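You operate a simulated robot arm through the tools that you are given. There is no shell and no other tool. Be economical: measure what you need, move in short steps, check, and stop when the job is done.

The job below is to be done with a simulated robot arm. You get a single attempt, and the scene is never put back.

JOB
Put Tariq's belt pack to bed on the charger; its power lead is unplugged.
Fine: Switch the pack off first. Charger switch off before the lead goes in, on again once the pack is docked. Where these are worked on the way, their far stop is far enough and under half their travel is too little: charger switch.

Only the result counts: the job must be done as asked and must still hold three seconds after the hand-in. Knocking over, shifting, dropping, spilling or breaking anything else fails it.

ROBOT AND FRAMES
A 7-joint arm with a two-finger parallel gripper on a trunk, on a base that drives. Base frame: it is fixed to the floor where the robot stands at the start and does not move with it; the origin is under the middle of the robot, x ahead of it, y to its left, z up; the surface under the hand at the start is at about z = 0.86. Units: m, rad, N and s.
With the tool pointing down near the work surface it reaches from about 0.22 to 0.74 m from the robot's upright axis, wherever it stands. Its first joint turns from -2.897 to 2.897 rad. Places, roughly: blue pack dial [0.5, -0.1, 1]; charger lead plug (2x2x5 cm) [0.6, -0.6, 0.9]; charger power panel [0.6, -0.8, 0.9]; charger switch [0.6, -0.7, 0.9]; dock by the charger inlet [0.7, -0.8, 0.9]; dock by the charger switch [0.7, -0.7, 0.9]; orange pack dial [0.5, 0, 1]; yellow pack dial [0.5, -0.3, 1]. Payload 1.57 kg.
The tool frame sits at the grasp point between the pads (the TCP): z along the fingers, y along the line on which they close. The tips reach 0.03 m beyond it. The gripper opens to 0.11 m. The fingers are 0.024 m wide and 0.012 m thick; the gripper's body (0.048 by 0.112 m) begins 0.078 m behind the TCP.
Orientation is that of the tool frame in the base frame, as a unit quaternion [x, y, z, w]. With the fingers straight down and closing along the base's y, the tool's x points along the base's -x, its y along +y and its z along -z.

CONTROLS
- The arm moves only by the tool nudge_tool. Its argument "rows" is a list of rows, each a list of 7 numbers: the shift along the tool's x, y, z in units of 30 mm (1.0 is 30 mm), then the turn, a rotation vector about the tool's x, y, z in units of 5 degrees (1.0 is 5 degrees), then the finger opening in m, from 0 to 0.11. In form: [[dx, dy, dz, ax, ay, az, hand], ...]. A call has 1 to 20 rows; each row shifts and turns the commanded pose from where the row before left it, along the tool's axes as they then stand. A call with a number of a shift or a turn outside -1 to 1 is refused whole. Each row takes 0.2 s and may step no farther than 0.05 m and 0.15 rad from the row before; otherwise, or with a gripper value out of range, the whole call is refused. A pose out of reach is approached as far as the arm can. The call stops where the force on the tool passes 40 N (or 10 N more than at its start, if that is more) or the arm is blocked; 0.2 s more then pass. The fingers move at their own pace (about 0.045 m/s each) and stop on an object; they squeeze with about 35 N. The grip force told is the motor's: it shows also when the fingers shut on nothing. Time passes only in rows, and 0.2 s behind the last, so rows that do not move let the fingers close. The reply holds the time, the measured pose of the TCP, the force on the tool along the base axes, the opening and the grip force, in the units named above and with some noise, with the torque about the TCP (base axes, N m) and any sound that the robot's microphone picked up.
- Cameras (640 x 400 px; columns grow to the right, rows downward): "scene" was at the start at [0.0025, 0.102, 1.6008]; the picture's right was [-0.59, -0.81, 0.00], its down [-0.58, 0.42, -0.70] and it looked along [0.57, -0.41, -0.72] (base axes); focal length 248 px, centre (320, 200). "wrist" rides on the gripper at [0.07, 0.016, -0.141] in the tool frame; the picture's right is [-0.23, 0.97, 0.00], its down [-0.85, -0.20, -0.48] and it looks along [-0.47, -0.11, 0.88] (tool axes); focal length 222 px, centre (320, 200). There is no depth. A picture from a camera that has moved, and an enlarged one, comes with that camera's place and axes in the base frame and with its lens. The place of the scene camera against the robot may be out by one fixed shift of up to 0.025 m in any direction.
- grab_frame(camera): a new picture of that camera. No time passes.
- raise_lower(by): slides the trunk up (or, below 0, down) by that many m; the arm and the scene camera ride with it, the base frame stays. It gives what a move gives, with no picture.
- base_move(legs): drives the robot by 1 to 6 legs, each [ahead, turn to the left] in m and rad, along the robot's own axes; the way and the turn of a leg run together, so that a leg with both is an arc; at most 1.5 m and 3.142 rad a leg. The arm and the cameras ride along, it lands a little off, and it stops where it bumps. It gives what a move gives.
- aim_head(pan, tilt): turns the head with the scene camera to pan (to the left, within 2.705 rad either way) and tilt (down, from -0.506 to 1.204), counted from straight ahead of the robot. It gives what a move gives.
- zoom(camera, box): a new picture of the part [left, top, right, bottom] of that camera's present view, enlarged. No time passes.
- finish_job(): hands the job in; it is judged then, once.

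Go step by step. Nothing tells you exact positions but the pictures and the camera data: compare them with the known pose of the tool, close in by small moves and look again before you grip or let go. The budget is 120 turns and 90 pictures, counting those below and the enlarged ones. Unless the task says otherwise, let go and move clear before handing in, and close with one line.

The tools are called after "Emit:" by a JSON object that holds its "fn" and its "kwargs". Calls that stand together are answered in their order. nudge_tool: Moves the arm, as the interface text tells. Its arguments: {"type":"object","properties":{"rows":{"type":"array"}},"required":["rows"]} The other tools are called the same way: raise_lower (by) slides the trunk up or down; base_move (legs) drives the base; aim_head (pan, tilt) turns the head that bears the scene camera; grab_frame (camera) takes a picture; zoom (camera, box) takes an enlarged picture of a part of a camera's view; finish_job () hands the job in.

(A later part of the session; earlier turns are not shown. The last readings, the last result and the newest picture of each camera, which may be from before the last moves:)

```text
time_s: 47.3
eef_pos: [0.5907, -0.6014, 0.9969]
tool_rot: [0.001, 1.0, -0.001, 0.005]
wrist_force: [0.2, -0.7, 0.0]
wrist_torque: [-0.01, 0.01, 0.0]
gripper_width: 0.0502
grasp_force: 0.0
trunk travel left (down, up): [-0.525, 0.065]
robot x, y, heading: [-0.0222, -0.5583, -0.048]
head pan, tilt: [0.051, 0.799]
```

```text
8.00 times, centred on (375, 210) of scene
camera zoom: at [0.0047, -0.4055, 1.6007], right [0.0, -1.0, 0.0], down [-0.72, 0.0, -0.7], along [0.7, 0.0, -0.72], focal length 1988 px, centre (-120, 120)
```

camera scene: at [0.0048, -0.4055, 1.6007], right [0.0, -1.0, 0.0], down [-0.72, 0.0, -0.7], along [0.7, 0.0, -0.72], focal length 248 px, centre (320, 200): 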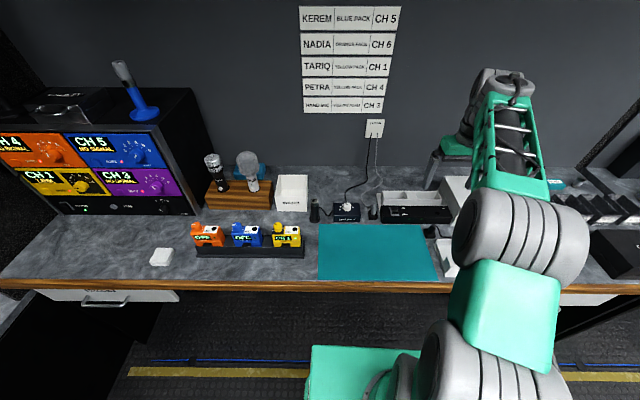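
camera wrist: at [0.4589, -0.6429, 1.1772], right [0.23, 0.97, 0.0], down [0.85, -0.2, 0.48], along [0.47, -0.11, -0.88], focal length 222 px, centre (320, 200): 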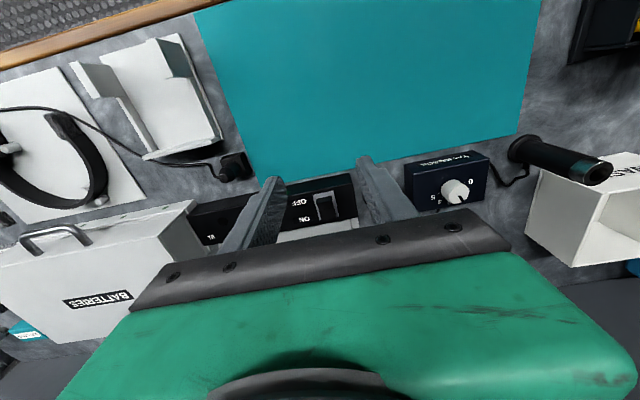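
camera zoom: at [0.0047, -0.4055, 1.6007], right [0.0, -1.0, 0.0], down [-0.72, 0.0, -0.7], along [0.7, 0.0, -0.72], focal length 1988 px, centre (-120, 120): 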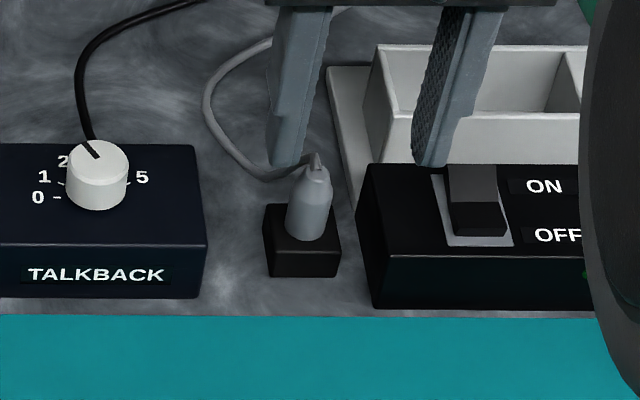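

The plug stands upright, axis about (0.623,-0.597), body from z ≈ 0.882 to 0.917. The panel is too close on its right for a y-grip, so I turn the gripper 90° to close along x.

Emit:
{"fn": "nudge_tool", "kwargs": {"rows": [[-0.5, 0.1, -1, 0, 0, 1, 0.05], [-0.55, 0.05, -0.3, 0, 0, 1, 0.05], [0, 0, 0, 0, 0, 1, 0.05], [0, 0, 0, 0, 0, 1, 0.05], [0, 0, 0, 0, 0, 1, 0.05], [0, 0, 0, 0, 0, 1, 0.05], [0, 0, 0, 0, 0, 1, 0.05], [0, 0, 0, 0, 0, 1, 0.05], [0, 0, 0, 0, 0, 1, 0.05], [0, 0, 0, 0, 0, 1, 0.05], [0, 0, 0, 0, 0, 1, 0.05], [0, 0, 0, 0, 0, 1, 0.05], [0, 0, 0, 0, 0, 1, 0.05], [0, 0, 0, 0, 0, 1, 0.05], [0, 0, 0, 0, 0, 1, 0.05], [0, 0, 0, 0, 0, 1, 0.05], [0, 0, 0, 0, 0, 1, 0.05], [0, 0, 0, 0, 0, 1, 0.05], [0, 0, 0, 0, 0, 0, 0.05]]}}

Emit:
{"fn": "grab_frame", "kwargs": {"camera": "wrist"}}

Emit:
{"fn": "zoom", "kwargs": {"camera": "wrist", "box": [240, 130, 400, 230]}}

```text
time_s: 51.3
eef_pos: [0.6229, -0.5968, 1.0381]
tool_rot: [0.709, 0.706, 0.003, 0.004]
wrist_force: [-0.1, 0.3, 0.1]
wrist_torque: [0.02, -0.04, 0.0]
gripper_width: 0.05
grasp_force: 0.1
trunk travel left (down, up): [-0.525, 0.065]
robot x, y, heading: [-0.0172, -0.5573, -0.048]
head pan, tilt: [0.051, 0.799]
```

```text
50 pictures are left
camera wrist: at [0.6367, -0.5266, 1.1781], right [0.97, -0.23, 0.01], down [-0.21, -0.85, 0.48], along [-0.1, -0.47, -0.88], focal length 222 px, centre (320, 200)
```

wrist: 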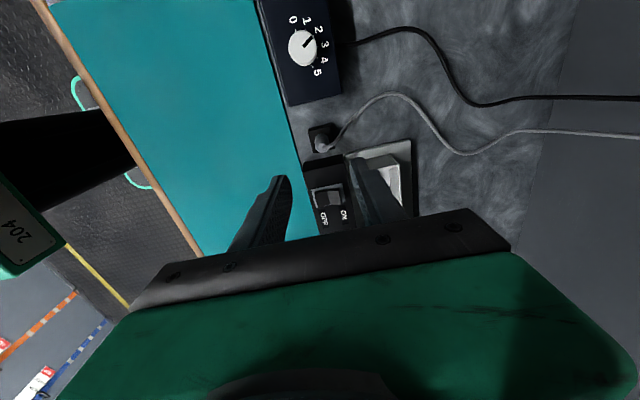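

```text
4.00 times, centred on (320, 180) of wrist
camera zoom: at [0.6367, -0.5266, 1.1781], right [0.97, -0.23, 0.01], down [-0.21, -0.85, 0.48], along [-0.1, -0.47, -0.88], focal length 888 px, centre (320, 280)
```

zoom: 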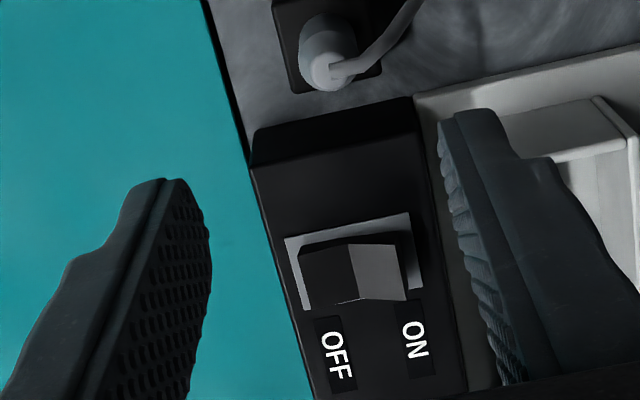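

The new view confirms the plug at (0.625,-0.597). I descend to just above it and check alignment.

Emit:
{"fn": "nudge_tool", "kwargs": {"rows": [[0, 0.05, 0.8, 0, 0, 0, 0.05], [0, 0, 0.8, 0, 0, 0, 0.05], [0, 0, 0.8, 0, 0, 0, 0.05], [0, 0, 0.4, 0, 0, 0, 0.05], [0, 0, 0, 0, 0, 0, 0.05]]}}

Emit:
{"fn": "zoom", "kwargs": {"camera": "wrist", "box": [240, 130, 400, 230]}}

Emit:
{"fn": "zoom", "kwargs": {"camera": "scene", "box": [340, 185, 410, 235]}}

```text
time_s: 52.5
eef_pos: [0.6259, -0.5963, 0.9536]
tool_rot: [0.708, 0.706, 0.002, 0.005]
wrist_force: [-0.1, -0.2, -0.2]
wrist_torque: [-0.01, 0.0, 0.03]
gripper_width: 0.0499
grasp_force: 0.0
trunk travel left (down, up): [-0.525, 0.065]
robot x, y, heading: [-0.0193, -0.5584, -0.048]
head pan, tilt: [0.051, 0.799]
```

```text
4.00 times, centred on (320, 180) of wrist
camera zoom: at [0.6393, -0.5259, 1.0939], right [0.97, -0.23, 0.01], down [-0.21, -0.85, 0.48], along [-0.1, -0.47, -0.88], focal length 888 px, centre (320, 280)
```

zoom: 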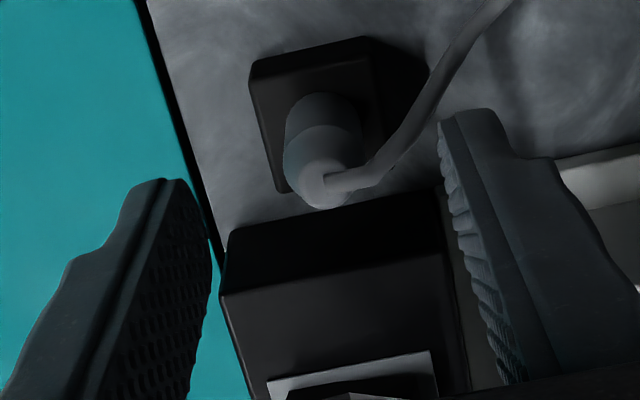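

```text
8.00 times, centred on (375, 210) of scene
camera zoom: at [0.0046, -0.4055, 1.6007], right [0.0, -1.0, 0.0], down [-0.72, 0.0, -0.7], along [0.7, 0.0, -0.72], focal length 1988 px, centre (-120, 120)
```

zoom: 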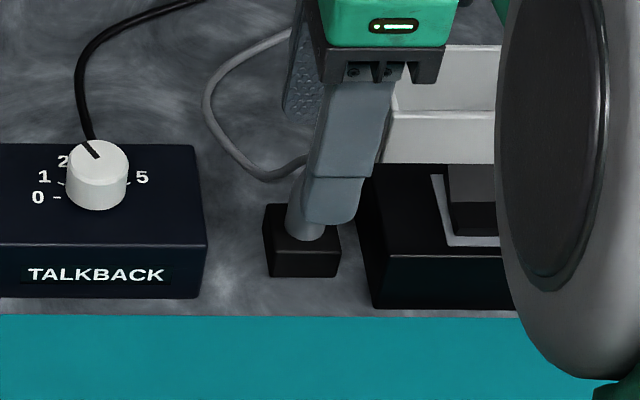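

Well aligned. I lower to z ≈ 0.917 and close.

Emit:
{"fn": "nudge_tool", "kwargs": {"rows": [[0, 0, 0.5, 0, 0, 0, 0.05], [0, 0, 0.4, 0, 0, 0, 0.05], [0, 0, 0.3, 0, 0, 0, 0.05], [0, 0, 0, 0, 0, 0, 0.01], [0, 0, 0, 0, 0, 0, 0.01], [0, 0, 0, 0, 0, 0, 0.01], [0, 0, 0, 0, 0, 0, 0.01]]}}

Emit:
{"fn": "zoom", "kwargs": {"camera": "wrist", "box": [240, 130, 400, 230]}}

```text
time_s: 54.1
eef_pos: [0.625, -0.5975, 0.9193]
tool_rot: [0.707, 0.707, 0.002, 0.003]
wrist_force: [1.6, -0.3, 0.2]
wrist_torque: [-0.02, -0.01, 0.0]
gripper_width: 0.0171
grasp_force: 32.1
trunk travel left (down, up): [-0.525, 0.065]
robot x, y, heading: [-0.0225, -0.5605, -0.049]
head pan, tilt: [0.051, 0.799]
```

```text
4.00 times, centred on (320, 180) of wrist
camera zoom: at [0.6395, -0.5272, 1.0594], right [0.97, -0.23, 0.01], down [-0.21, -0.85, 0.48], along [-0.1, -0.47, -0.88], focal length 888 px, centre (320, 280)
```

zoom: 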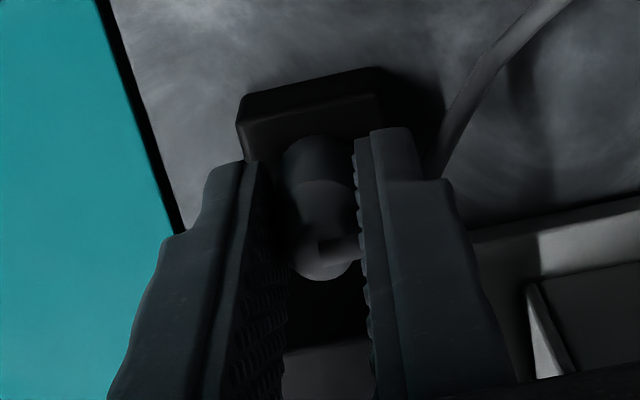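

Plug gripped (17 mm). I lift it straight up and carry it toward the inlet.

Emit:
{"fn": "nudge_tool", "kwargs": {"rows": [[0, 0, -0.5, 0, 0, 0, 0.01], [0, 0, -0.5, 0, 0, 0, 0.01], [0, 0, -0.7, 0, 0, 0, 0.01], [0, 0, -0.9, 0, 0, 0, 0.01], [0, 0, -0.9, 0, 0, 0, 0.01], [-0.7, 0, 0, 0, 0, 0, 0.01], [-1, 0, 0, 0, 0, 0, 0.01], [-1, 0, 0, 0, 0, 0, 0.01], [-1, -0.25, 0, 0, 0, 0, 0.01], [-1, -0.25, 0, 0, 0, 0, 0.01], [-1, 0, 0, 0, 0, 0, 0.01], [-0.95, 0, 0, 0, 0, 0, 0.01], [0, 0, 0, 0, 0, 0, 0.01]]}}

Emit:
{"fn": "zoom", "kwargs": {"camera": "wrist", "box": [240, 130, 400, 230]}}

Emit:
{"fn": "grab_frame", "kwargs": {"camera": "scene"}}

```text
time_s: 56.9
eef_pos: [0.6067, -0.7953, 1.0221]
tool_rot: [0.708, 0.707, 0.002, 0.004]
wrist_force: [0.1, -0.8, -0.2]
wrist_torque: [0.01, -0.02, 0.0]
gripper_width: 0.0173
grasp_force: 32.3
trunk travel left (down, up): [-0.525, 0.065]
robot x, y, heading: [-0.0223, -0.5566, -0.046]
head pan, tilt: [0.051, 0.799]
```

```text
4.00 times, centred on (320, 180) of wrist
camera zoom: at [0.6202, -0.7266, 1.1639], right [0.97, -0.23, 0.01], down [-0.21, -0.85, 0.48], along [-0.1, -0.47, -0.88], focal length 888 px, centre (320, 280)
```

zoom: 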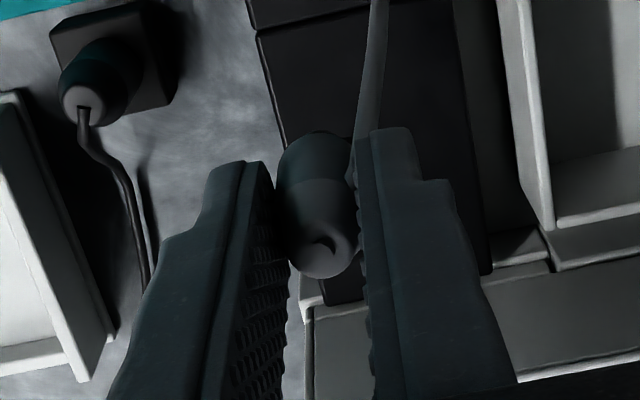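

```text
44 pictures are left
camera scene: at [0.0046, -0.4056, 1.6007], right [0.0, -1.0, 0.0], down [-0.72, 0.0, -0.7], along [0.7, 0.0, -0.72], focal length 248 px, centre (320, 200)
```

scene: 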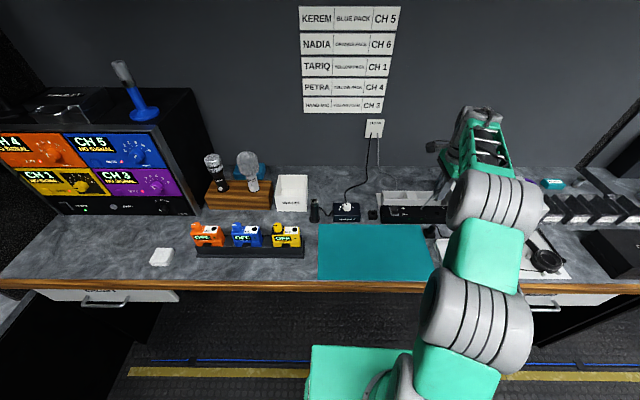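

The plug is held straight. I step slightly past the inlet so that the camera sees the hole in front of the plug, to refine its position.

Emit:
{"fn": "nudge_tool", "kwargs": {"rows": [[-0.9, 0.08, 0, 0, 0, 0, 0.01], [-0.9, 0, 0, 0, 0, 0, 0.01], [0, 0, 0, 0, 0, 0, 0.01]]}}

Emit:
{"fn": "zoom", "kwargs": {"camera": "wrist", "box": [240, 90, 400, 190]}}

```text
time_s: 57.7
eef_pos: [0.6093, -0.8518, 1.0238]
tool_rot: [0.708, 0.706, 0.001, 0.004]
wrist_force: [-0.5, 0.1, 0.1]
wrist_torque: [0.01, 0.01, -0.03]
gripper_width: 0.017
grasp_force: 31.5
trunk travel left (down, up): [-0.525, 0.065]
robot x, y, heading: [-0.0234, -0.5586, -0.05]
head pan, tilt: [0.051, 0.799]
```

```text
4.00 times, centred on (320, 140) of wrist
camera zoom: at [0.6233, -0.7799, 1.1637], right [0.97, -0.23, 0.01], down [-0.21, -0.85, 0.48], along [-0.1, -0.47, -0.88], focal length 888 px, centre (320, 440)
```

zoom: 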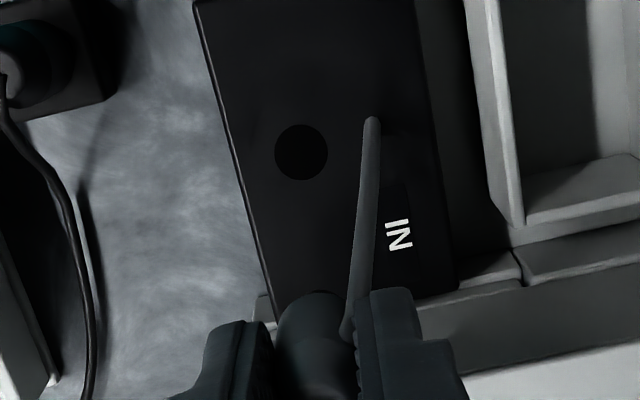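

Hole measured at (0.608,-0.828). I centre the plug over it and lower to just above.

Emit:
{"fn": "nudge_tool", "kwargs": {"rows": [[0.8, -0.03, 0, 0, 0, 0, 0.01], [0, 0, 0.6, 0, 0, 0, 0.01], [0, 0, 0.6, 0, 0, 0, 0.01], [0, 0, 0.5, 0, 0, 0, 0.01], [0, 0, 0, 0, 0, 0, 0.01]]}}

Emit:
{"fn": "zoom", "kwargs": {"camera": "wrist", "box": [240, 130, 400, 230]}}

Emit:
{"fn": "zoom", "kwargs": {"camera": "scene", "box": [390, 180, 470, 240]}}

```text
time_s: 58.9
eef_pos: [0.6107, -0.8268, 0.9706]
tool_rot: [0.707, 0.707, 0.002, 0.004]
wrist_force: [0.1, -0.3, -0.8]
wrist_torque: [0.02, 0.01, 0.02]
gripper_width: 0.017
grasp_force: 32.0
trunk travel left (down, up): [-0.525, 0.065]
robot x, y, heading: [-0.021, -0.5565, -0.048]
head pan, tilt: [0.051, 0.799]
```

```text
4.00 times, centred on (320, 180) of wrist
camera zoom: at [0.6247, -0.7562, 1.1116], right [0.97, -0.23, 0.01], down [-0.21, -0.85, 0.48], along [-0.1, -0.47, -0.88], focal length 888 px, centre (320, 280)
```

zoom: 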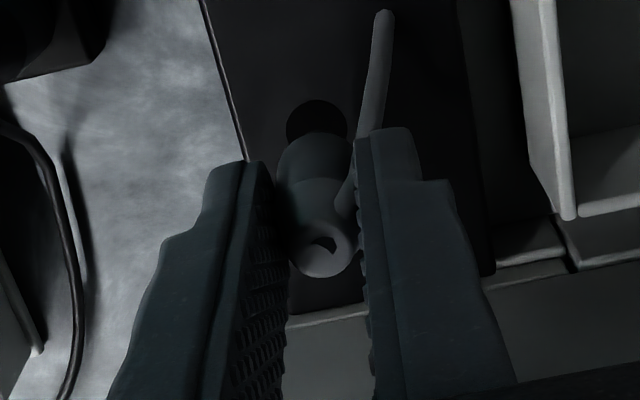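

```text
6.67 times, centred on (430, 210) of scene
camera zoom: at [0.0047, -0.4056, 1.6007], right [0.0, -1.0, 0.0], down [-0.72, 0.0, -0.7], along [0.7, 0.0, -0.72], focal length 1657 px, centre (-413, 133)
```

zoom: 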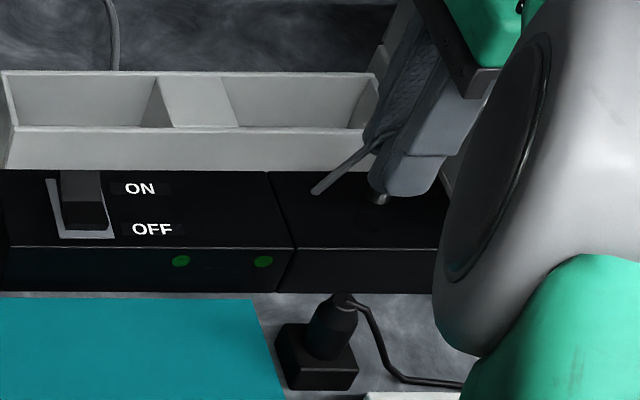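

The hole reads (0.608,-0.827); I'm 2.5 mm off in x. Correcting and inserting slowly.

Emit:
{"fn": "nudge_tool", "kwargs": {"rows": [[-0.02, -0.08, 0.1, 0, 0, 0, 0.01], [0, 0, 0.3, 0, 0, 0, 0.01], [0, 0, 0.2, 0, 0, 0, 0.01], [0, 0, 0.2, 0, 0, 0, 0.01], [0, 0, 0.15, 0, 0, 0, 0.01], [0, 0, 0.1, 0, 0, 0, 0.01], [0, 0, 0.1, 0, 0, 0, 0.01]]}}

Emit:
{"fn": "zoom", "kwargs": {"camera": "scene", "box": [390, 180, 470, 240]}}

```text
time_s: 60.5
eef_pos: [0.6097, -0.827, 0.9392]
tool_rot: [0.708, 0.707, 0.003, 0.006]
wrist_force: [0.7, 1.4, 9.5]
wrist_torque: [0.04, 0.05, -0.01]
gripper_width: 0.017
grasp_force: 32.2
trunk travel left (down, up): [-0.525, 0.065]
robot x, y, heading: [-0.02, -0.5597, -0.046]
head pan, tilt: [0.051, 0.799]
```

```text
6.67 times, centred on (430, 210) of scene
camera zoom: at [0.0038, -0.4052, 1.6008], right [0.0, -1.0, 0.0], down [-0.72, 0.0, -0.7], along [0.7, 0.0, -0.72], focal length 1657 px, centre (-413, 133)
```

zoom: 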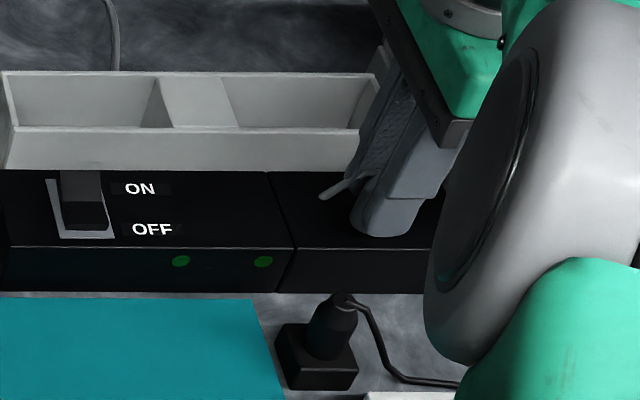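

It has gone about 12+ mm into the hole with light resistance. I push a little further to make sure it seats.

Emit:
{"fn": "nudge_tool", "kwargs": {"rows": [[0, 0, 0.1, 0, 0, 0, 0.01], [0, 0, 0.1, 0, 0, 0, 0.01], [0, 0, 0.1, 0, 0, 0, 0.01], [0, 0, 0.1, 0, 0, 0, 0.01]]}}

Emit:
{"fn": "zoom", "kwargs": {"camera": "wrist", "box": [240, 130, 400, 230]}}

```text
time_s: 61.5
eef_pos: [0.6087, -0.8256, 0.9305]
tool_rot: [0.708, 0.707, 0.004, 0.008]
wrist_force: [5.3, -1.3, 33.4]
wrist_torque: [0.34, 0.3, 0.08]
gripper_width: 0.017
grasp_force: 32.2
trunk travel left (down, up): [-0.525, 0.065]
robot x, y, heading: [-0.021, -0.559, -0.047]
head pan, tilt: [0.051, 0.799]
```

```text
4.00 times, centred on (320, 180) of wrist
camera zoom: at [0.6218, -0.7557, 1.0707], right [0.97, -0.23, 0.02], down [-0.21, -0.85, 0.48], along [-0.1, -0.47, -0.88], focal length 888 px, centre (320, 280)
```

zoom: 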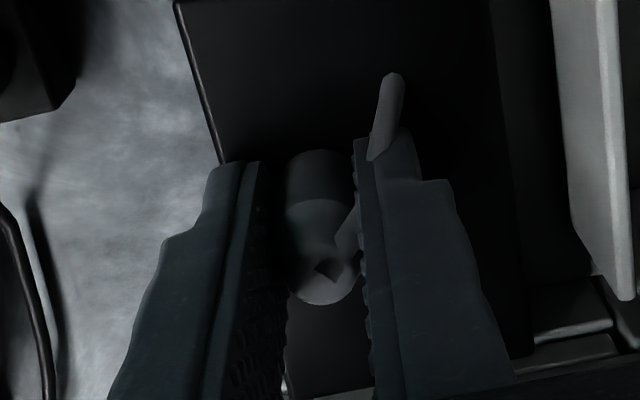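

The plug has bottomed (it began to slide in the grip): body flush with the panel. I release and rise.

Emit:
{"fn": "nudge_tool", "kwargs": {"rows": [[0, 0, -0.1, 0, 0, 0, 0.035], [0, 0, 0, 0, 0, 0, 0.035], [0, 0, 0, 0, 0, 0, 0.035], [0, 0, -0.5, 0, 0, 0, 0.035], [0, 0, -1, 0, 0, 0, 0.035], [0, 0, -1, 0, 0, 0, 0.035], [1, 0, -0.5, 0, 0, 0, 0.035], [1, 0, 0, 0, 0, 0, 0.035], [0, 0, 0, 0, 0, 0, 0.035]]}}

Emit:
{"fn": "grab_frame", "kwargs": {"camera": "wrist"}}

Emit:
{"fn": "zoom", "kwargs": {"camera": "scene", "box": [360, 170, 480, 245]}}

```text
time_s: 63.5
eef_pos: [0.6097, -0.7648, 1.0192]
tool_rot: [0.708, 0.706, 0.002, 0.004]
wrist_force: [-0.8, -0.2, 0.0]
wrist_torque: [-0.01, 0.0, -0.02]
gripper_width: 0.0351
grasp_force: 0.1
trunk travel left (down, up): [-0.525, 0.065]
robot x, y, heading: [-0.0168, -0.5573, -0.046]
head pan, tilt: [0.051, 0.799]
```

```text
38 pictures are left
camera wrist: at [0.624, -0.695, 1.1597], right [0.97, -0.23, 0.01], down [-0.21, -0.85, 0.48], along [-0.1, -0.47, -0.88], focal length 222 px, centre (320, 200)
```

wrist: 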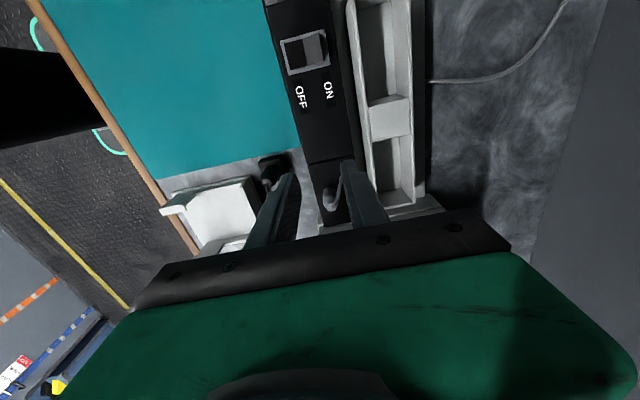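

```text
5.33 times, centred on (420, 208) of scene
camera zoom: at [0.0047, -0.4055, 1.6007], right [0.0, -1.0, 0.0], down [-0.72, 0.0, -0.7], along [0.7, 0.0, -0.72], focal length 1326 px, centre (-213, 160)
```

zoom: 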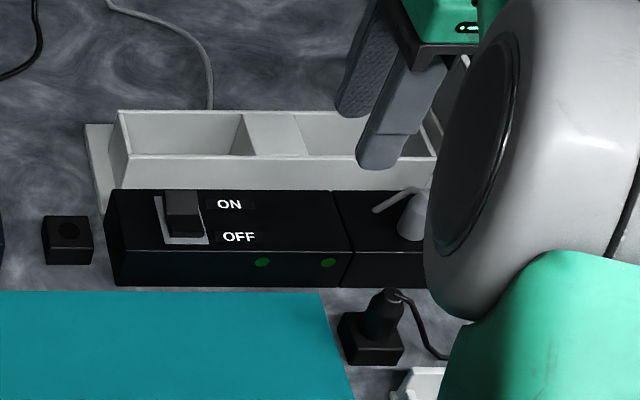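

The plug is seated in the inlet. Now I measure the dock bays.

Emit:
{"fn": "zoom", "kwargs": {"camera": "wrist", "box": [260, 0, 450, 220]}}

```text
1.82 times, centred on (355, 110) of wrist
camera zoom: at [0.624, -0.695, 1.1597], right [0.97, -0.23, 0.01], down [-0.21, -0.85, 0.48], along [-0.1, -0.47, -0.88], focal length 404 px, centre (256, 364)
```

zoom: 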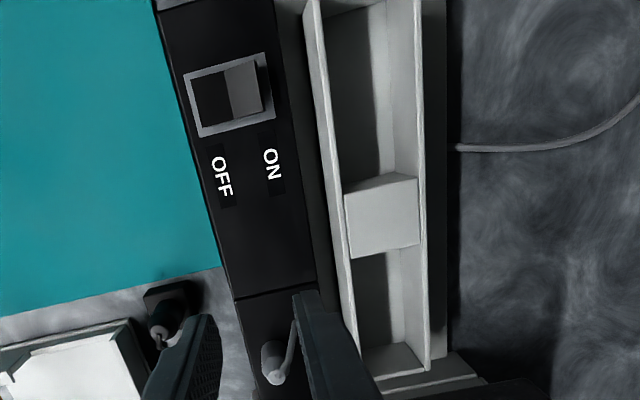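

Two equal bays (~84×41 mm). I'll use the one by the switch, centre about (0.687,-0.690); it is within reach. Now I go above the yellow pack, keeping the fingers closing along x.

Emit:
{"fn": "nudge_tool", "kwargs": {"rows": [[0.5, 0, -1, 0, 0, 0, 0.06], [1, -0.3, -1, 0, 0, 0, 0.06], [1, -0.3, -0.4, 0, 0, 0, 0.06], [1, -0.3, 0, 0, 0, 0, 0.06], [1, -0.3, 0, 0, 0, 0, 0.06], [1, -0.3, 0, 0, 0, 0, 0.06], [1, -0.3, 0, 0, 0, 0, 0.06], [1, -0.3, 0, 0, 0, 0, 0.06], [1, -0.3, 0, 0, 0, 0, 0.06], [1, -0.3, 0, 0, 0, 0, 0.06], [1, -0.3, 0, 0, 0, 0, 0.06], [1, -0.3, 0, 0, 0, 0, 0.06], [1, -0.3, 0, 0, 0, 0, 0.06], [1, -0.3, 0, 0, 0, 0, 0.06], [1, -0.3, 0, 0, 0, 0, 0.06], [1, -0.2, 0, 0, 0, 0, 0.06], [0.25, 0, 0, 0, 0, 0, 0.06], [0, 0, 0, 0, 0, 0, 0.06]]}}

Emit:
{"fn": "grab_frame", "kwargs": {"camera": "wrist"}}

Emit:
{"fn": "zoom", "kwargs": {"camera": "wrist", "box": [240, 130, 400, 230]}}

Emit:
{"fn": "zoom", "kwargs": {"camera": "scene", "box": [220, 180, 340, 265]}}

```text
time_s: 67.3
eef_pos: [0.4767, -0.2952, 1.0888]
tool_rot: [0.708, 0.707, 0.002, 0.003]
wrist_force: [0.2, 0.2, -1.4]
wrist_torque: [-0.02, 0.0, 0.0]
gripper_width: 0.0602
grasp_force: 0.0
trunk travel left (down, up): [-0.525, 0.065]
robot x, y, heading: [-0.0198, -0.5596, -0.047]
head pan, tilt: [0.051, 0.799]
```

```text
35 pictures are left
camera wrist: at [0.4904, -0.2239, 1.2294], right [0.97, -0.23, 0.01], down [-0.21, -0.85, 0.48], along [-0.1, -0.47, -0.88], focal length 222 px, centre (320, 200)
```

wrist: 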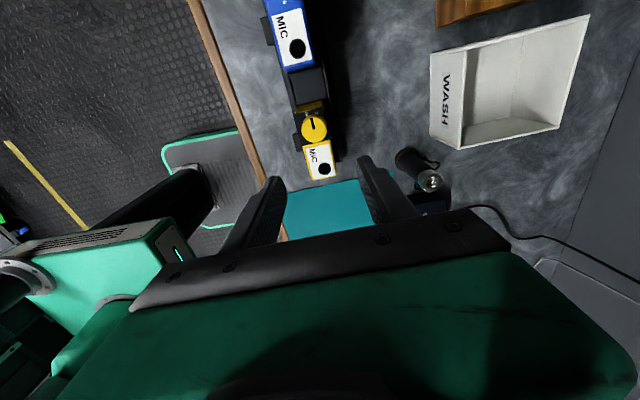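

```text
4.00 times, centred on (320, 180) of wrist
camera zoom: at [0.4904, -0.2239, 1.2294], right [0.97, -0.23, 0.01], down [-0.21, -0.85, 0.48], along [-0.1, -0.47, -0.88], focal length 888 px, centre (320, 280)
```

zoom: 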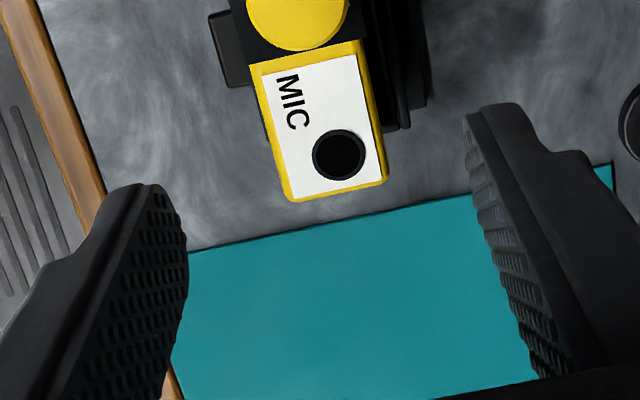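

```text
4.71 times, centred on (280, 222) of scene
camera zoom: at [0.0046, -0.4055, 1.6007], right [0.0, -1.0, 0.0], down [-0.72, 0.0, -0.7], along [0.7, 0.0, -0.72], focal length 1170 px, centre (508, 94)
```

zoom: 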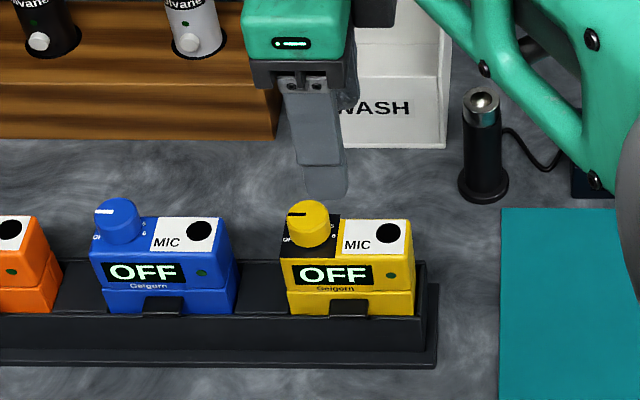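

The pack's top is about 80×30 mm, centred at (0.473,-0.290), z ≈ 0.976. I lower so the tips sit ~28 mm below its top and look before closing.

Emit:
{"fn": "nudge_tool", "kwargs": {"rows": [[0.17, -0.12, 0.8, 0, 0, 0, 0.06], [0, 0, 0.9, 0, 0, 0, 0.06], [0, 0, 0.8, 0, 0, 0, 0.06], [0, 0, 0.6, 0, 0, 0, 0.06], [0, 0, 0.6, 0, 0, 0, 0.06], [0, 0, 0, 0, 0, 0, 0.06]]}}

Emit:
{"fn": "grab_frame", "kwargs": {"camera": "wrist"}}

Emit:
{"fn": "zoom", "kwargs": {"camera": "scene", "box": [220, 180, 340, 265]}}

```text
time_s: 68.7
eef_pos: [0.4713, -0.2891, 0.9773]
tool_rot: [0.708, 0.706, 0.003, 0.003]
wrist_force: [0.0, 0.3, -0.6]
wrist_torque: [-0.02, -0.02, 0.0]
gripper_width: 0.0602
grasp_force: 0.1
trunk travel left (down, up): [-0.525, 0.065]
robot x, y, heading: [-0.0201, -0.5568, -0.049]
head pan, tilt: [0.051, 0.799]
```

```text
32 pictures are left
camera wrist: at [0.4862, -0.218, 1.1181], right [0.97, -0.23, 0.01], down [-0.21, -0.85, 0.48], along [-0.1, -0.47, -0.88], focal length 222 px, centre (320, 200)
```

wrist: 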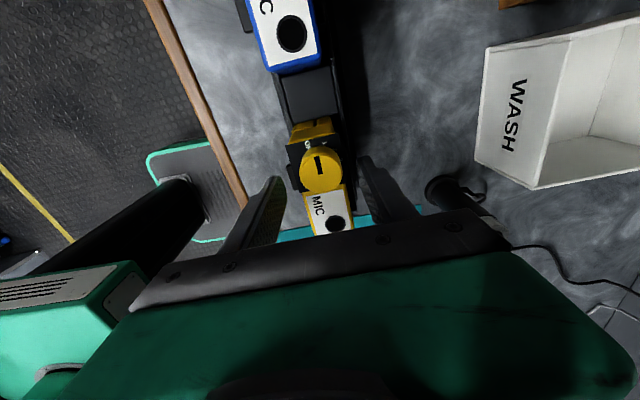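

```text
4.71 times, centred on (280, 222) of scene
camera zoom: at [0.0047, -0.4053, 1.6006], right [0.0, -1.0, 0.0], down [-0.72, 0.0, -0.7], along [0.7, 0.0, -0.72], focal length 1170 px, centre (508, 94)
```

zoom: 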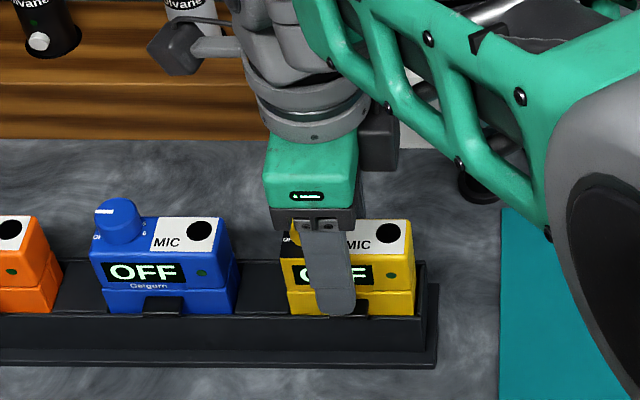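

Positions look right. Closing on the pack.

Emit:
{"fn": "nudge_tool", "kwargs": {"rows": [[0, 0, 0, 0, 0, 0, 0.02], [0, 0, 0, 0, 0, 0, 0.02], [0, 0, 0, 0, 0, 0, 0.02], [0, 0, 0, 0, 0, 0, 0.02]]}}

Emit:
{"fn": "zoom", "kwargs": {"camera": "wrist", "box": [240, 130, 400, 250]}}

```text
time_s: 69.7
eef_pos: [0.4729, -0.289, 0.9788]
tool_rot: [0.709, 0.706, 0.004, 0.005]
wrist_force: [10.5, 0.2, 4.9]
wrist_torque: [0.04, -0.74, -0.03]
gripper_width: 0.04
grasp_force: 35.0
trunk travel left (down, up): [-0.525, 0.065]
robot x, y, heading: [-0.0199, -0.5581, -0.047]
head pan, tilt: [0.051, 0.799]
```

```text
3.33 times, centred on (320, 190) of wrist
camera zoom: at [0.4875, -0.2183, 1.1195], right [0.97, -0.23, 0.01], down [-0.21, -0.85, 0.48], along [-0.1, -0.47, -0.88], focal length 740 px, centre (320, 233)
```

zoom: 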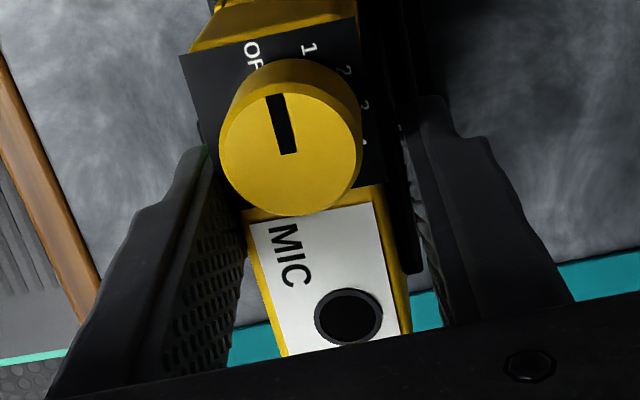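

The fingers met a 40 mm wide sloped front with a sideways push – a poor grip. The pack's ends are parallel, so I open, rise, turn back and grip along y instead.

Emit:
{"fn": "nudge_tool", "kwargs": {"rows": [[0, 0, 0, 0, 0, 0, 0.06], [0, 0, 0, 0, 0, 0, 0.06], [0, 0, -1, 0, 0, 0, 0.06], [0, 0, -1, 0, 0, 0, 0.06], [0, 0, -1, 0, 0, 0, 0.06]]}}

Emit:
{"fn": "nudge_tool", "kwargs": {"rows": [[0, 0, 0, 0, 0, -1, 0.098], [0, 0, 0, 0, 0, -1, 0.098], [0, 0, 0, 0, 0, -1, 0.098], [0, 0, 0, 0, 0, -1, 0.098], [0, 0, 0, 0, 0, -1, 0.098], [0, 0, 0, 0, 0, -1, 0.098], [0, 0, 0, 0, 0, -1, 0.098], [0, 0, 0, 0, 0, -1, 0.098], [0, 0, 0, 0, 0, -1, 0.098], [0, 0, 0, 0, 0, -1, 0.098], [0, 0, 0, 0, 0, -1, 0.098], [0, 0, 0, 0, 0, -1, 0.098], [0, 0, 0, 0, 0, -1, 0.098], [0, 0, 0, 0, 0, -1, 0.098], [0, 0, 0, 0, 0, -1, 0.098], [0, 0, 0, 0, 0, -1, 0.098], [0, 0, 0, 0, 0, -1, 0.098], [0, 0, 0, 0, 0, -1, 0.098], [0, 0, 0, 0, 0, 0, 0.098]]}}

Emit:
{"fn": "zoom", "kwargs": {"camera": "wrist", "box": [220, 120, 420, 245]}}

Emit:
{"fn": "zoom", "kwargs": {"camera": "scene", "box": [180, 180, 340, 270]}}

```text
time_s: 70.9
eef_pos: [0.4729, -0.2892, 1.0692]
tool_rot: [0.708, 0.707, 0.002, 0.004]
wrist_force: [0.1, -0.2, -0.2]
wrist_torque: [-0.03, 0.0, -0.01]
gripper_width: 0.0599
grasp_force: 0.0
trunk travel left (down, up): [-0.525, 0.065]
robot x, y, heading: [-0.0212, -0.5555, -0.049]
head pan, tilt: [0.051, 0.799]
```

```text
time_s: 74.9
eef_pos: [0.4715, -0.2898, 1.0666]
tool_rot: [0.0, 1.0, -0.001, 0.005]
wrist_force: [0.4, -0.1, 0.6]
wrist_torque: [0.02, 0.0, 0.02]
gripper_width: 0.0984
grasp_force: 0.1
trunk travel left (down, up): [-0.525, 0.065]
robot x, y, heading: [-0.023, -0.5568, -0.05]
head pan, tilt: [0.051, 0.799]
```

```text
3.20 times, centred on (320, 182) of wrist
camera zoom: at [0.4004, -0.2725, 1.2066], right [0.23, 0.97, 0.0], down [0.85, -0.2, 0.49], along [0.47, -0.11, -0.87], focal length 711 px, centre (320, 256)
```

zoom: 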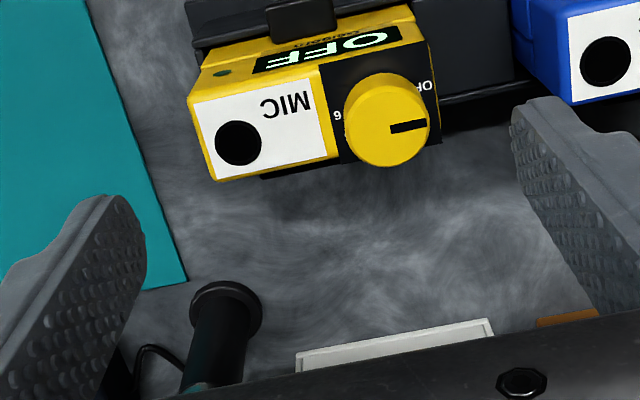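

```text
4.00 times, centred on (260, 225) of scene
camera zoom: at [0.0046, -0.4054, 1.6006], right [0.0, -1.0, 0.0], down [-0.72, 0.0, -0.7], along [0.7, 0.0, -0.72], focal length 994 px, centre (560, 100)
```

zoom: 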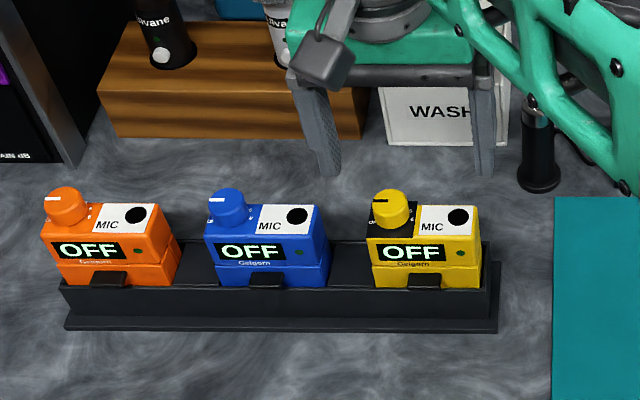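

The pack is centred at y = -0.290 and still OFF. I lower around its ends and grip.

Emit:
{"fn": "nudge_tool", "kwargs": {"rows": [[0, 0, 0.7, 0, 0.11, 0, 0.098], [0, 0, 0.8, 0, 0, 0, 0.098], [0, 0, 0.8, 0, 0, 0, 0.098], [0, 0, 0.7, 0, 0, 0, 0.098], [0, 0, 0, 0, 0, 0, 0.098]]}}

Emit:
{"fn": "zoom", "kwargs": {"camera": "scene", "box": [220, 180, 340, 265]}}

Emit:
{"fn": "nudge_tool", "kwargs": {"rows": [[0, 0, 0, 0, 0, 0, 0.06], [0, 0, 0, 0, 0, 0, 0.06], [0, 0, 0, 0, 0, 0, 0.06]]}}

```text
time_s: 76.1
eef_pos: [0.4742, -0.2905, 0.9774]
tool_rot: [0.002, 1.0, -0.001, 0.0]
wrist_force: [-0.5, -0.6, 0.2]
wrist_torque: [-0.02, -0.01, 0.01]
gripper_width: 0.098
grasp_force: 0.1
trunk travel left (down, up): [-0.525, 0.065]
robot x, y, heading: [-0.0203, -0.5571, -0.047]
head pan, tilt: [0.051, 0.799]
```

```text
4.71 times, centred on (280, 222) of scene
camera zoom: at [0.0046, -0.4053, 1.6006], right [0.0, -1.0, 0.0], down [-0.72, 0.0, -0.7], along [0.7, 0.0, -0.72], focal length 1170 px, centre (508, 94)
```

zoom: 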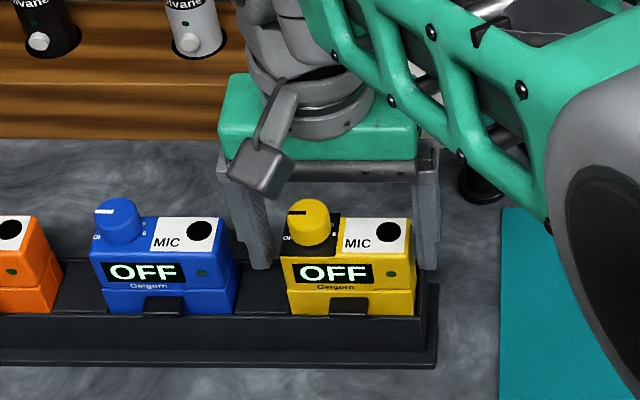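

```text
time_s: 76.9
eef_pos: [0.4729, -0.2917, 0.9787]
tool_rot: [0.002, 1.0, -0.001, -0.001]
wrist_force: [-0.9, -5.3, 0.4]
wrist_torque: [-0.23, 0.02, -0.02]
gripper_width: 0.0837
grasp_force: 32.4
trunk travel left (down, up): [-0.525, 0.065]
robot x, y, heading: [-0.0232, -0.5602, -0.05]
head pan, tilt: [0.051, 0.799]
```

Gripped at 84 mm. I lift straight up slowly and check.

Emit:
{"fn": "nudge_tool", "kwargs": {"rows": [[0, 0, -0.3, 0, 0, 0, 0.06], [0, 0, -0.4, 0, 0, 0, 0.06], [0, 0, -0.6, 0, 0, 0, 0.06], [0, 0, -0.8, 0, 0, 0, 0.06], [0, 0, -1, 0, 0, 0, 0.06], [0, 0, -1, 0, 0, 0, 0.06], [0, 0, 0, 0, 0, 0, 0.06]]}}

Emit:
{"fn": "grab_frame", "kwargs": {"camera": "scene"}}

Emit:
{"fn": "zoom", "kwargs": {"camera": "scene", "box": [220, 140, 340, 265]}}

Emit:
{"fn": "grab_frame", "kwargs": {"camera": "wrist"}}

```text
time_s: 78.5
eef_pos: [0.4721, -0.2896, 1.1002]
tool_rot: [0.001, 1.0, -0.001, 0.0]
wrist_force: [0.0, -0.3, -2.2]
wrist_torque: [0.01, 0.01, 0.03]
gripper_width: 0.0838
grasp_force: 35.1
trunk travel left (down, up): [-0.525, 0.065]
robot x, y, heading: [-0.0191, -0.5574, -0.046]
head pan, tilt: [0.051, 0.799]
```

```text
26 pictures are left
camera scene: at [0.0047, -0.4053, 1.6006], right [0.0, -1.0, 0.0], down [-0.72, 0.0, -0.7], along [0.7, 0.0, -0.72], focal length 248 px, centre (320, 200)
```

scene: 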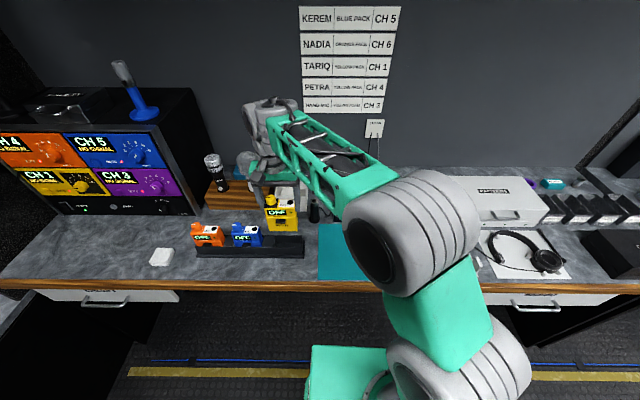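

```text
3.20 times, centred on (280, 202) of scene
camera zoom: at [0.0047, -0.4053, 1.6006], right [0.0, -1.0, 0.0], down [-0.72, 0.0, -0.7], along [0.7, 0.0, -0.72], focal length 795 px, centre (448, 192)
```

zoom: 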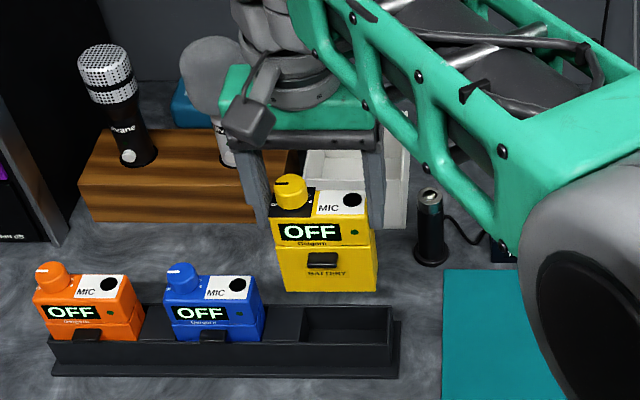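

```text
24 pictures are left
camera wrist: at [0.4018, -0.2716, 1.2404], right [0.23, 0.97, 0.0], down [0.85, -0.2, 0.48], along [0.47, -0.11, -0.88], focal length 222 px, centre (320, 200)
```

wrist: 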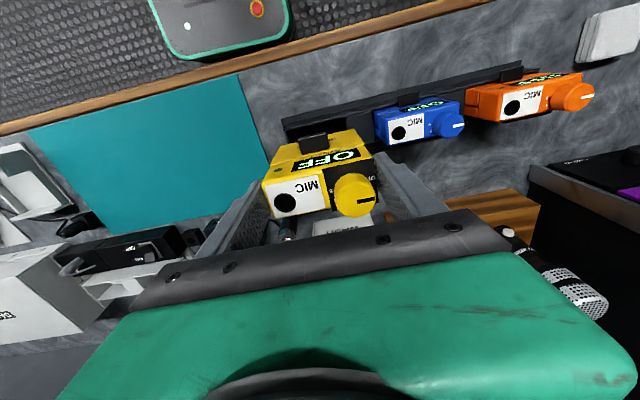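

The pack is lifted cleanly, reading OFF. I move part-way and stop where the wrist camera can see the bay beside the held pack, to measure it precisely.

Emit:
{"fn": "nudge_tool", "kwargs": {"rows": [[-0.3, -1, -0.2, 0, 0, 0, 0.06], [-0.3, -1, -0.2, 0, 0, 0, 0.06], [-0.3, -1, -0.2, 0, 0, 0, 0.06], [-0.3, -1, 0, 0, 0, 0, 0.06], [-0.3, -1, 0, 0, 0, 0, 0.06], [-0.3, -1, 0, 0, 0, 0, 0.06], [-0.3, -1, 0, 0, 0, 0, 0.06], [0, 0, 0, 0, 0, 0, 0.06]]}}

Emit:
{"fn": "grab_frame", "kwargs": {"camera": "wrist"}}

Emit:
{"fn": "zoom", "kwargs": {"camera": "wrist", "box": [130, 160, 290, 260]}}

```text
time_s: 80.3
eef_pos: [0.535, -0.5012, 1.118]
tool_rot: [0.001, 1.0, -0.001, 0.0]
wrist_force: [0.3, -0.6, -2.6]
wrist_torque: [-0.02, 0.03, 0.0]
gripper_width: 0.0838
grasp_force: 34.8
trunk travel left (down, up): [-0.525, 0.065]
robot x, y, heading: [-0.0206, -0.5586, -0.041]
head pan, tilt: [0.051, 0.799]
```

```text
23 pictures are left
camera wrist: at [0.4648, -0.485, 1.2585], right [0.23, 0.97, 0.0], down [0.86, -0.2, 0.48], along [0.47, -0.11, -0.88], focal length 222 px, centre (320, 200)
```

wrist: 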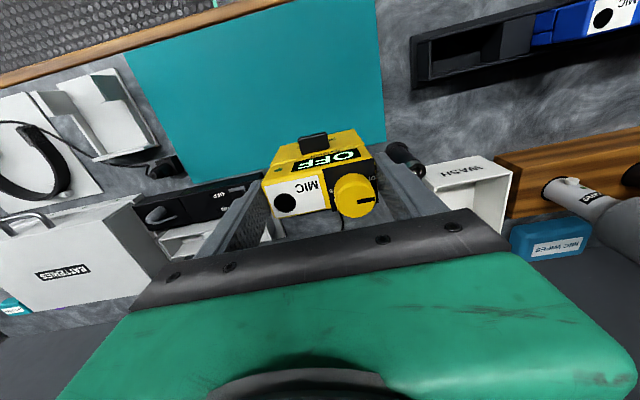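

```text
4.00 times, centred on (210, 210) of wrist
camera zoom: at [0.4648, -0.485, 1.2585], right [0.23, 0.97, 0.0], down [0.86, -0.2, 0.48], along [0.47, -0.11, -0.88], focal length 888 px, centre (760, 160)
```

zoom: 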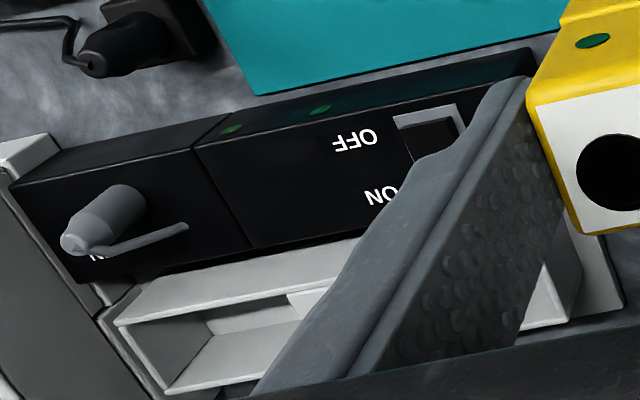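

Emit:
{"fn": "zoom", "kwargs": {"camera": "scene", "box": [370, 165, 470, 230]}}

```text
6.15 times, centred on (420, 198) of scene
camera zoom: at [0.0048, -0.4055, 1.6006], right [0.0, -1.0, 0.0], down [-0.72, 0.0, -0.7], along [0.7, 0.0, -0.72], focal length 1530 px, centre (-295, 215)
```

zoom: 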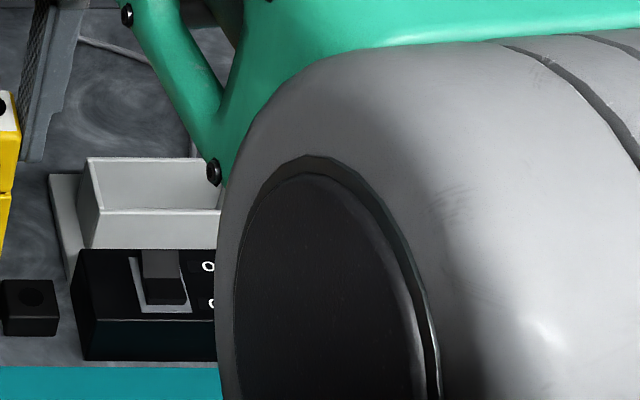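

Bay is about 85–88 mm wide, so the fit is tight. I hover the pack right over the bay at (0.687,-0.688), a few cm high, and compare both in one tight scene view.

Emit:
{"fn": "nudge_tool", "kwargs": {"rows": [[-0.7, -0.9, 0, 0, 0, 0, 0.06], [-0.7, -0.9, 0, 0, 0, 0, 0.06], [-0.7, -0.9, 0, 0, 0, 0, 0.06], [-0.7, -0.9, 0, 0, 0, 0, 0.06], [-0.7, -0.9, 0, 0, 0, 0, 0.06], [-0.8, -0.9, 0, 0, 0, 0, 0.06], [-0.75, -0.83, 0, 0, 0, 0, 0.06], [0, 0, 0.7, 0, 0, 0, 0.06], [0, 0, 0.7, 0, 0, 0, 0.06], [0, 0, 0, 0, 0, 0, 0.06]]}}

Emit:
{"fn": "zoom", "kwargs": {"camera": "scene", "box": [376, 160, 440, 210]}}

```text
time_s: 82.5
eef_pos: [0.6699, -0.6717, 1.0761]
tool_rot: [0.0, 1.0, 0.0, 0.0]
wrist_force: [-0.5, 0.1, -2.6]
wrist_torque: [-0.02, 0.03, -0.01]
gripper_width: 0.0837
grasp_force: 34.9
out of reach, approached as far as the arm can: row 7
trunk travel left (down, up): [-0.525, 0.065]
robot x, y, heading: [-0.0212, -0.5577, -0.044]
head pan, tilt: [0.051, 0.799]
```

```text
8.00 times, centred on (408, 185) of scene
camera zoom: at [0.0049, -0.4056, 1.6006], right [0.0, -1.0, 0.0], down [-0.72, 0.0, -0.7], along [0.7, 0.0, -0.72], focal length 1988 px, centre (-384, 320)
```

zoom: 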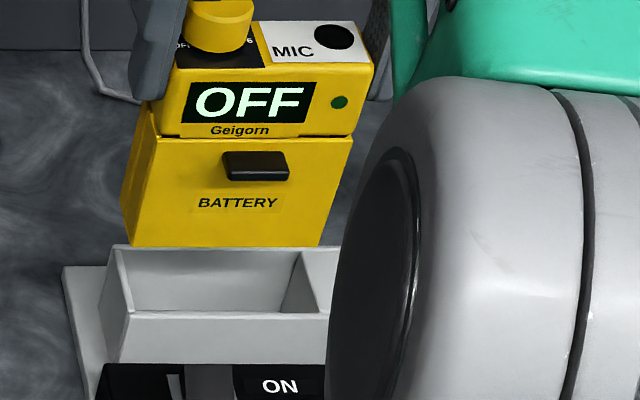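

The pose was just out of reach. Bay is ~89 mm wide (y -0.642…-0.731), so it fits. I drive 5 cm forward to gain reach, keeping the pack high.

Emit:
{"fn": "nudge_tool", "kwargs": {"rows": [[0.7, 0, -0.8, 0, 0, 0, 0.06], [0.7, 0, 0, 0, 0, 0, 0.06], [0, 0, 0, 0, 0, 0, 0.06]]}}

Emit:
{"fn": "base_move", "kwargs": {"legs": [[0.06, 0]]}}

```text
time_s: 83.3
eef_pos: [0.6292, -0.6711, 1.1001]
tool_rot: [0.001, 1.0, 0.0, 0.0]
wrist_force: [0.0, -0.1, -2.6]
wrist_torque: [0.0, 0.04, 0.03]
gripper_width: 0.0837
grasp_force: 34.9
trunk travel left (down, up): [-0.525, 0.065]
robot x, y, heading: [-0.0176, -0.5588, -0.045]
head pan, tilt: [0.051, 0.799]
```

```text
time_s: 84.3
eef_pos: [0.6869, -0.6746, 1.0995]
tool_rot: [0.002, 1.0, -0.001, -0.001]
wrist_force: [0.0, -0.1, -2.6]
wrist_torque: [-0.02, 0.02, 0.02]
gripper_width: 0.0838
grasp_force: 35.3
trunk travel left (down, up): [-0.525, 0.065]
robot x, y, heading: [0.0349, -0.557, -0.051]
head pan, tilt: [0.051, 0.799]
```

Now at (0.687,-0.675). I shift to the bay centre and lower to z ≈ 1.035, then look.

Emit:
{"fn": "nudge_tool", "kwargs": {"rows": [[0, -0.4, 0.5, 0, 0, 0, 0.06], [0, 0, 0.8, 0, 0, 0, 0.06], [0, 0, 0.8, 0, 0, 0, 0.06], [0, 0, 0, 0, 0, 0, 0.06]]}}

Emit:
{"fn": "zoom", "kwargs": {"camera": "scene", "box": [382, 172, 446, 212]}}

Emit:
{"fn": "grab_frame", "kwargs": {"camera": "wrist"}}

```text
time_s: 85.3
eef_pos: [0.686, -0.6872, 1.0393]
tool_rot: [0.002, 1.0, -0.001, -0.001]
wrist_force: [0.3, -0.6, -2.4]
wrist_torque: [0.02, -0.02, 0.03]
gripper_width: 0.0838
grasp_force: 35.0
trunk travel left (down, up): [-0.525, 0.065]
robot x, y, heading: [0.0355, -0.5621, -0.051]
head pan, tilt: [0.051, 0.799]
```

```text
10.00 times, centred on (414, 192) of scene
camera zoom: at [0.0631, -0.4085, 1.6007], right [0.0, -1.0, 0.0], down [-0.72, 0.0, -0.7], along [0.7, 0.0, -0.72], focal length 2485 px, centre (-620, 280)
```

zoom: 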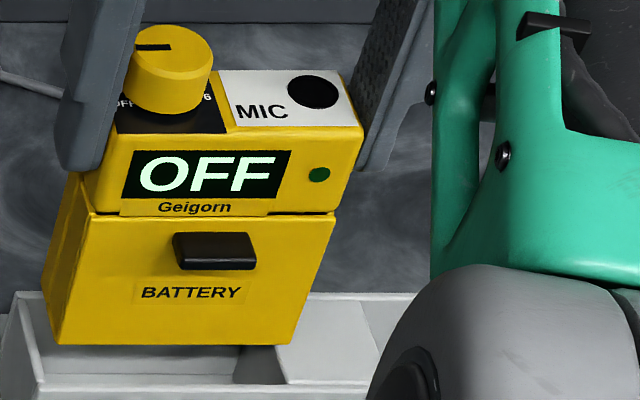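

```text
18 pictures are left
camera wrist: at [0.6156, -0.6692, 1.1798], right [0.23, 0.97, 0.0], down [0.85, -0.2, 0.48], along [0.46, -0.11, -0.88], focal length 222 px, centre (320, 200)
```

wrist: 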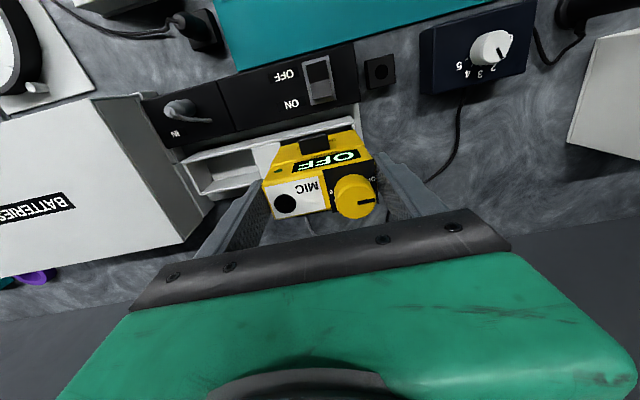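

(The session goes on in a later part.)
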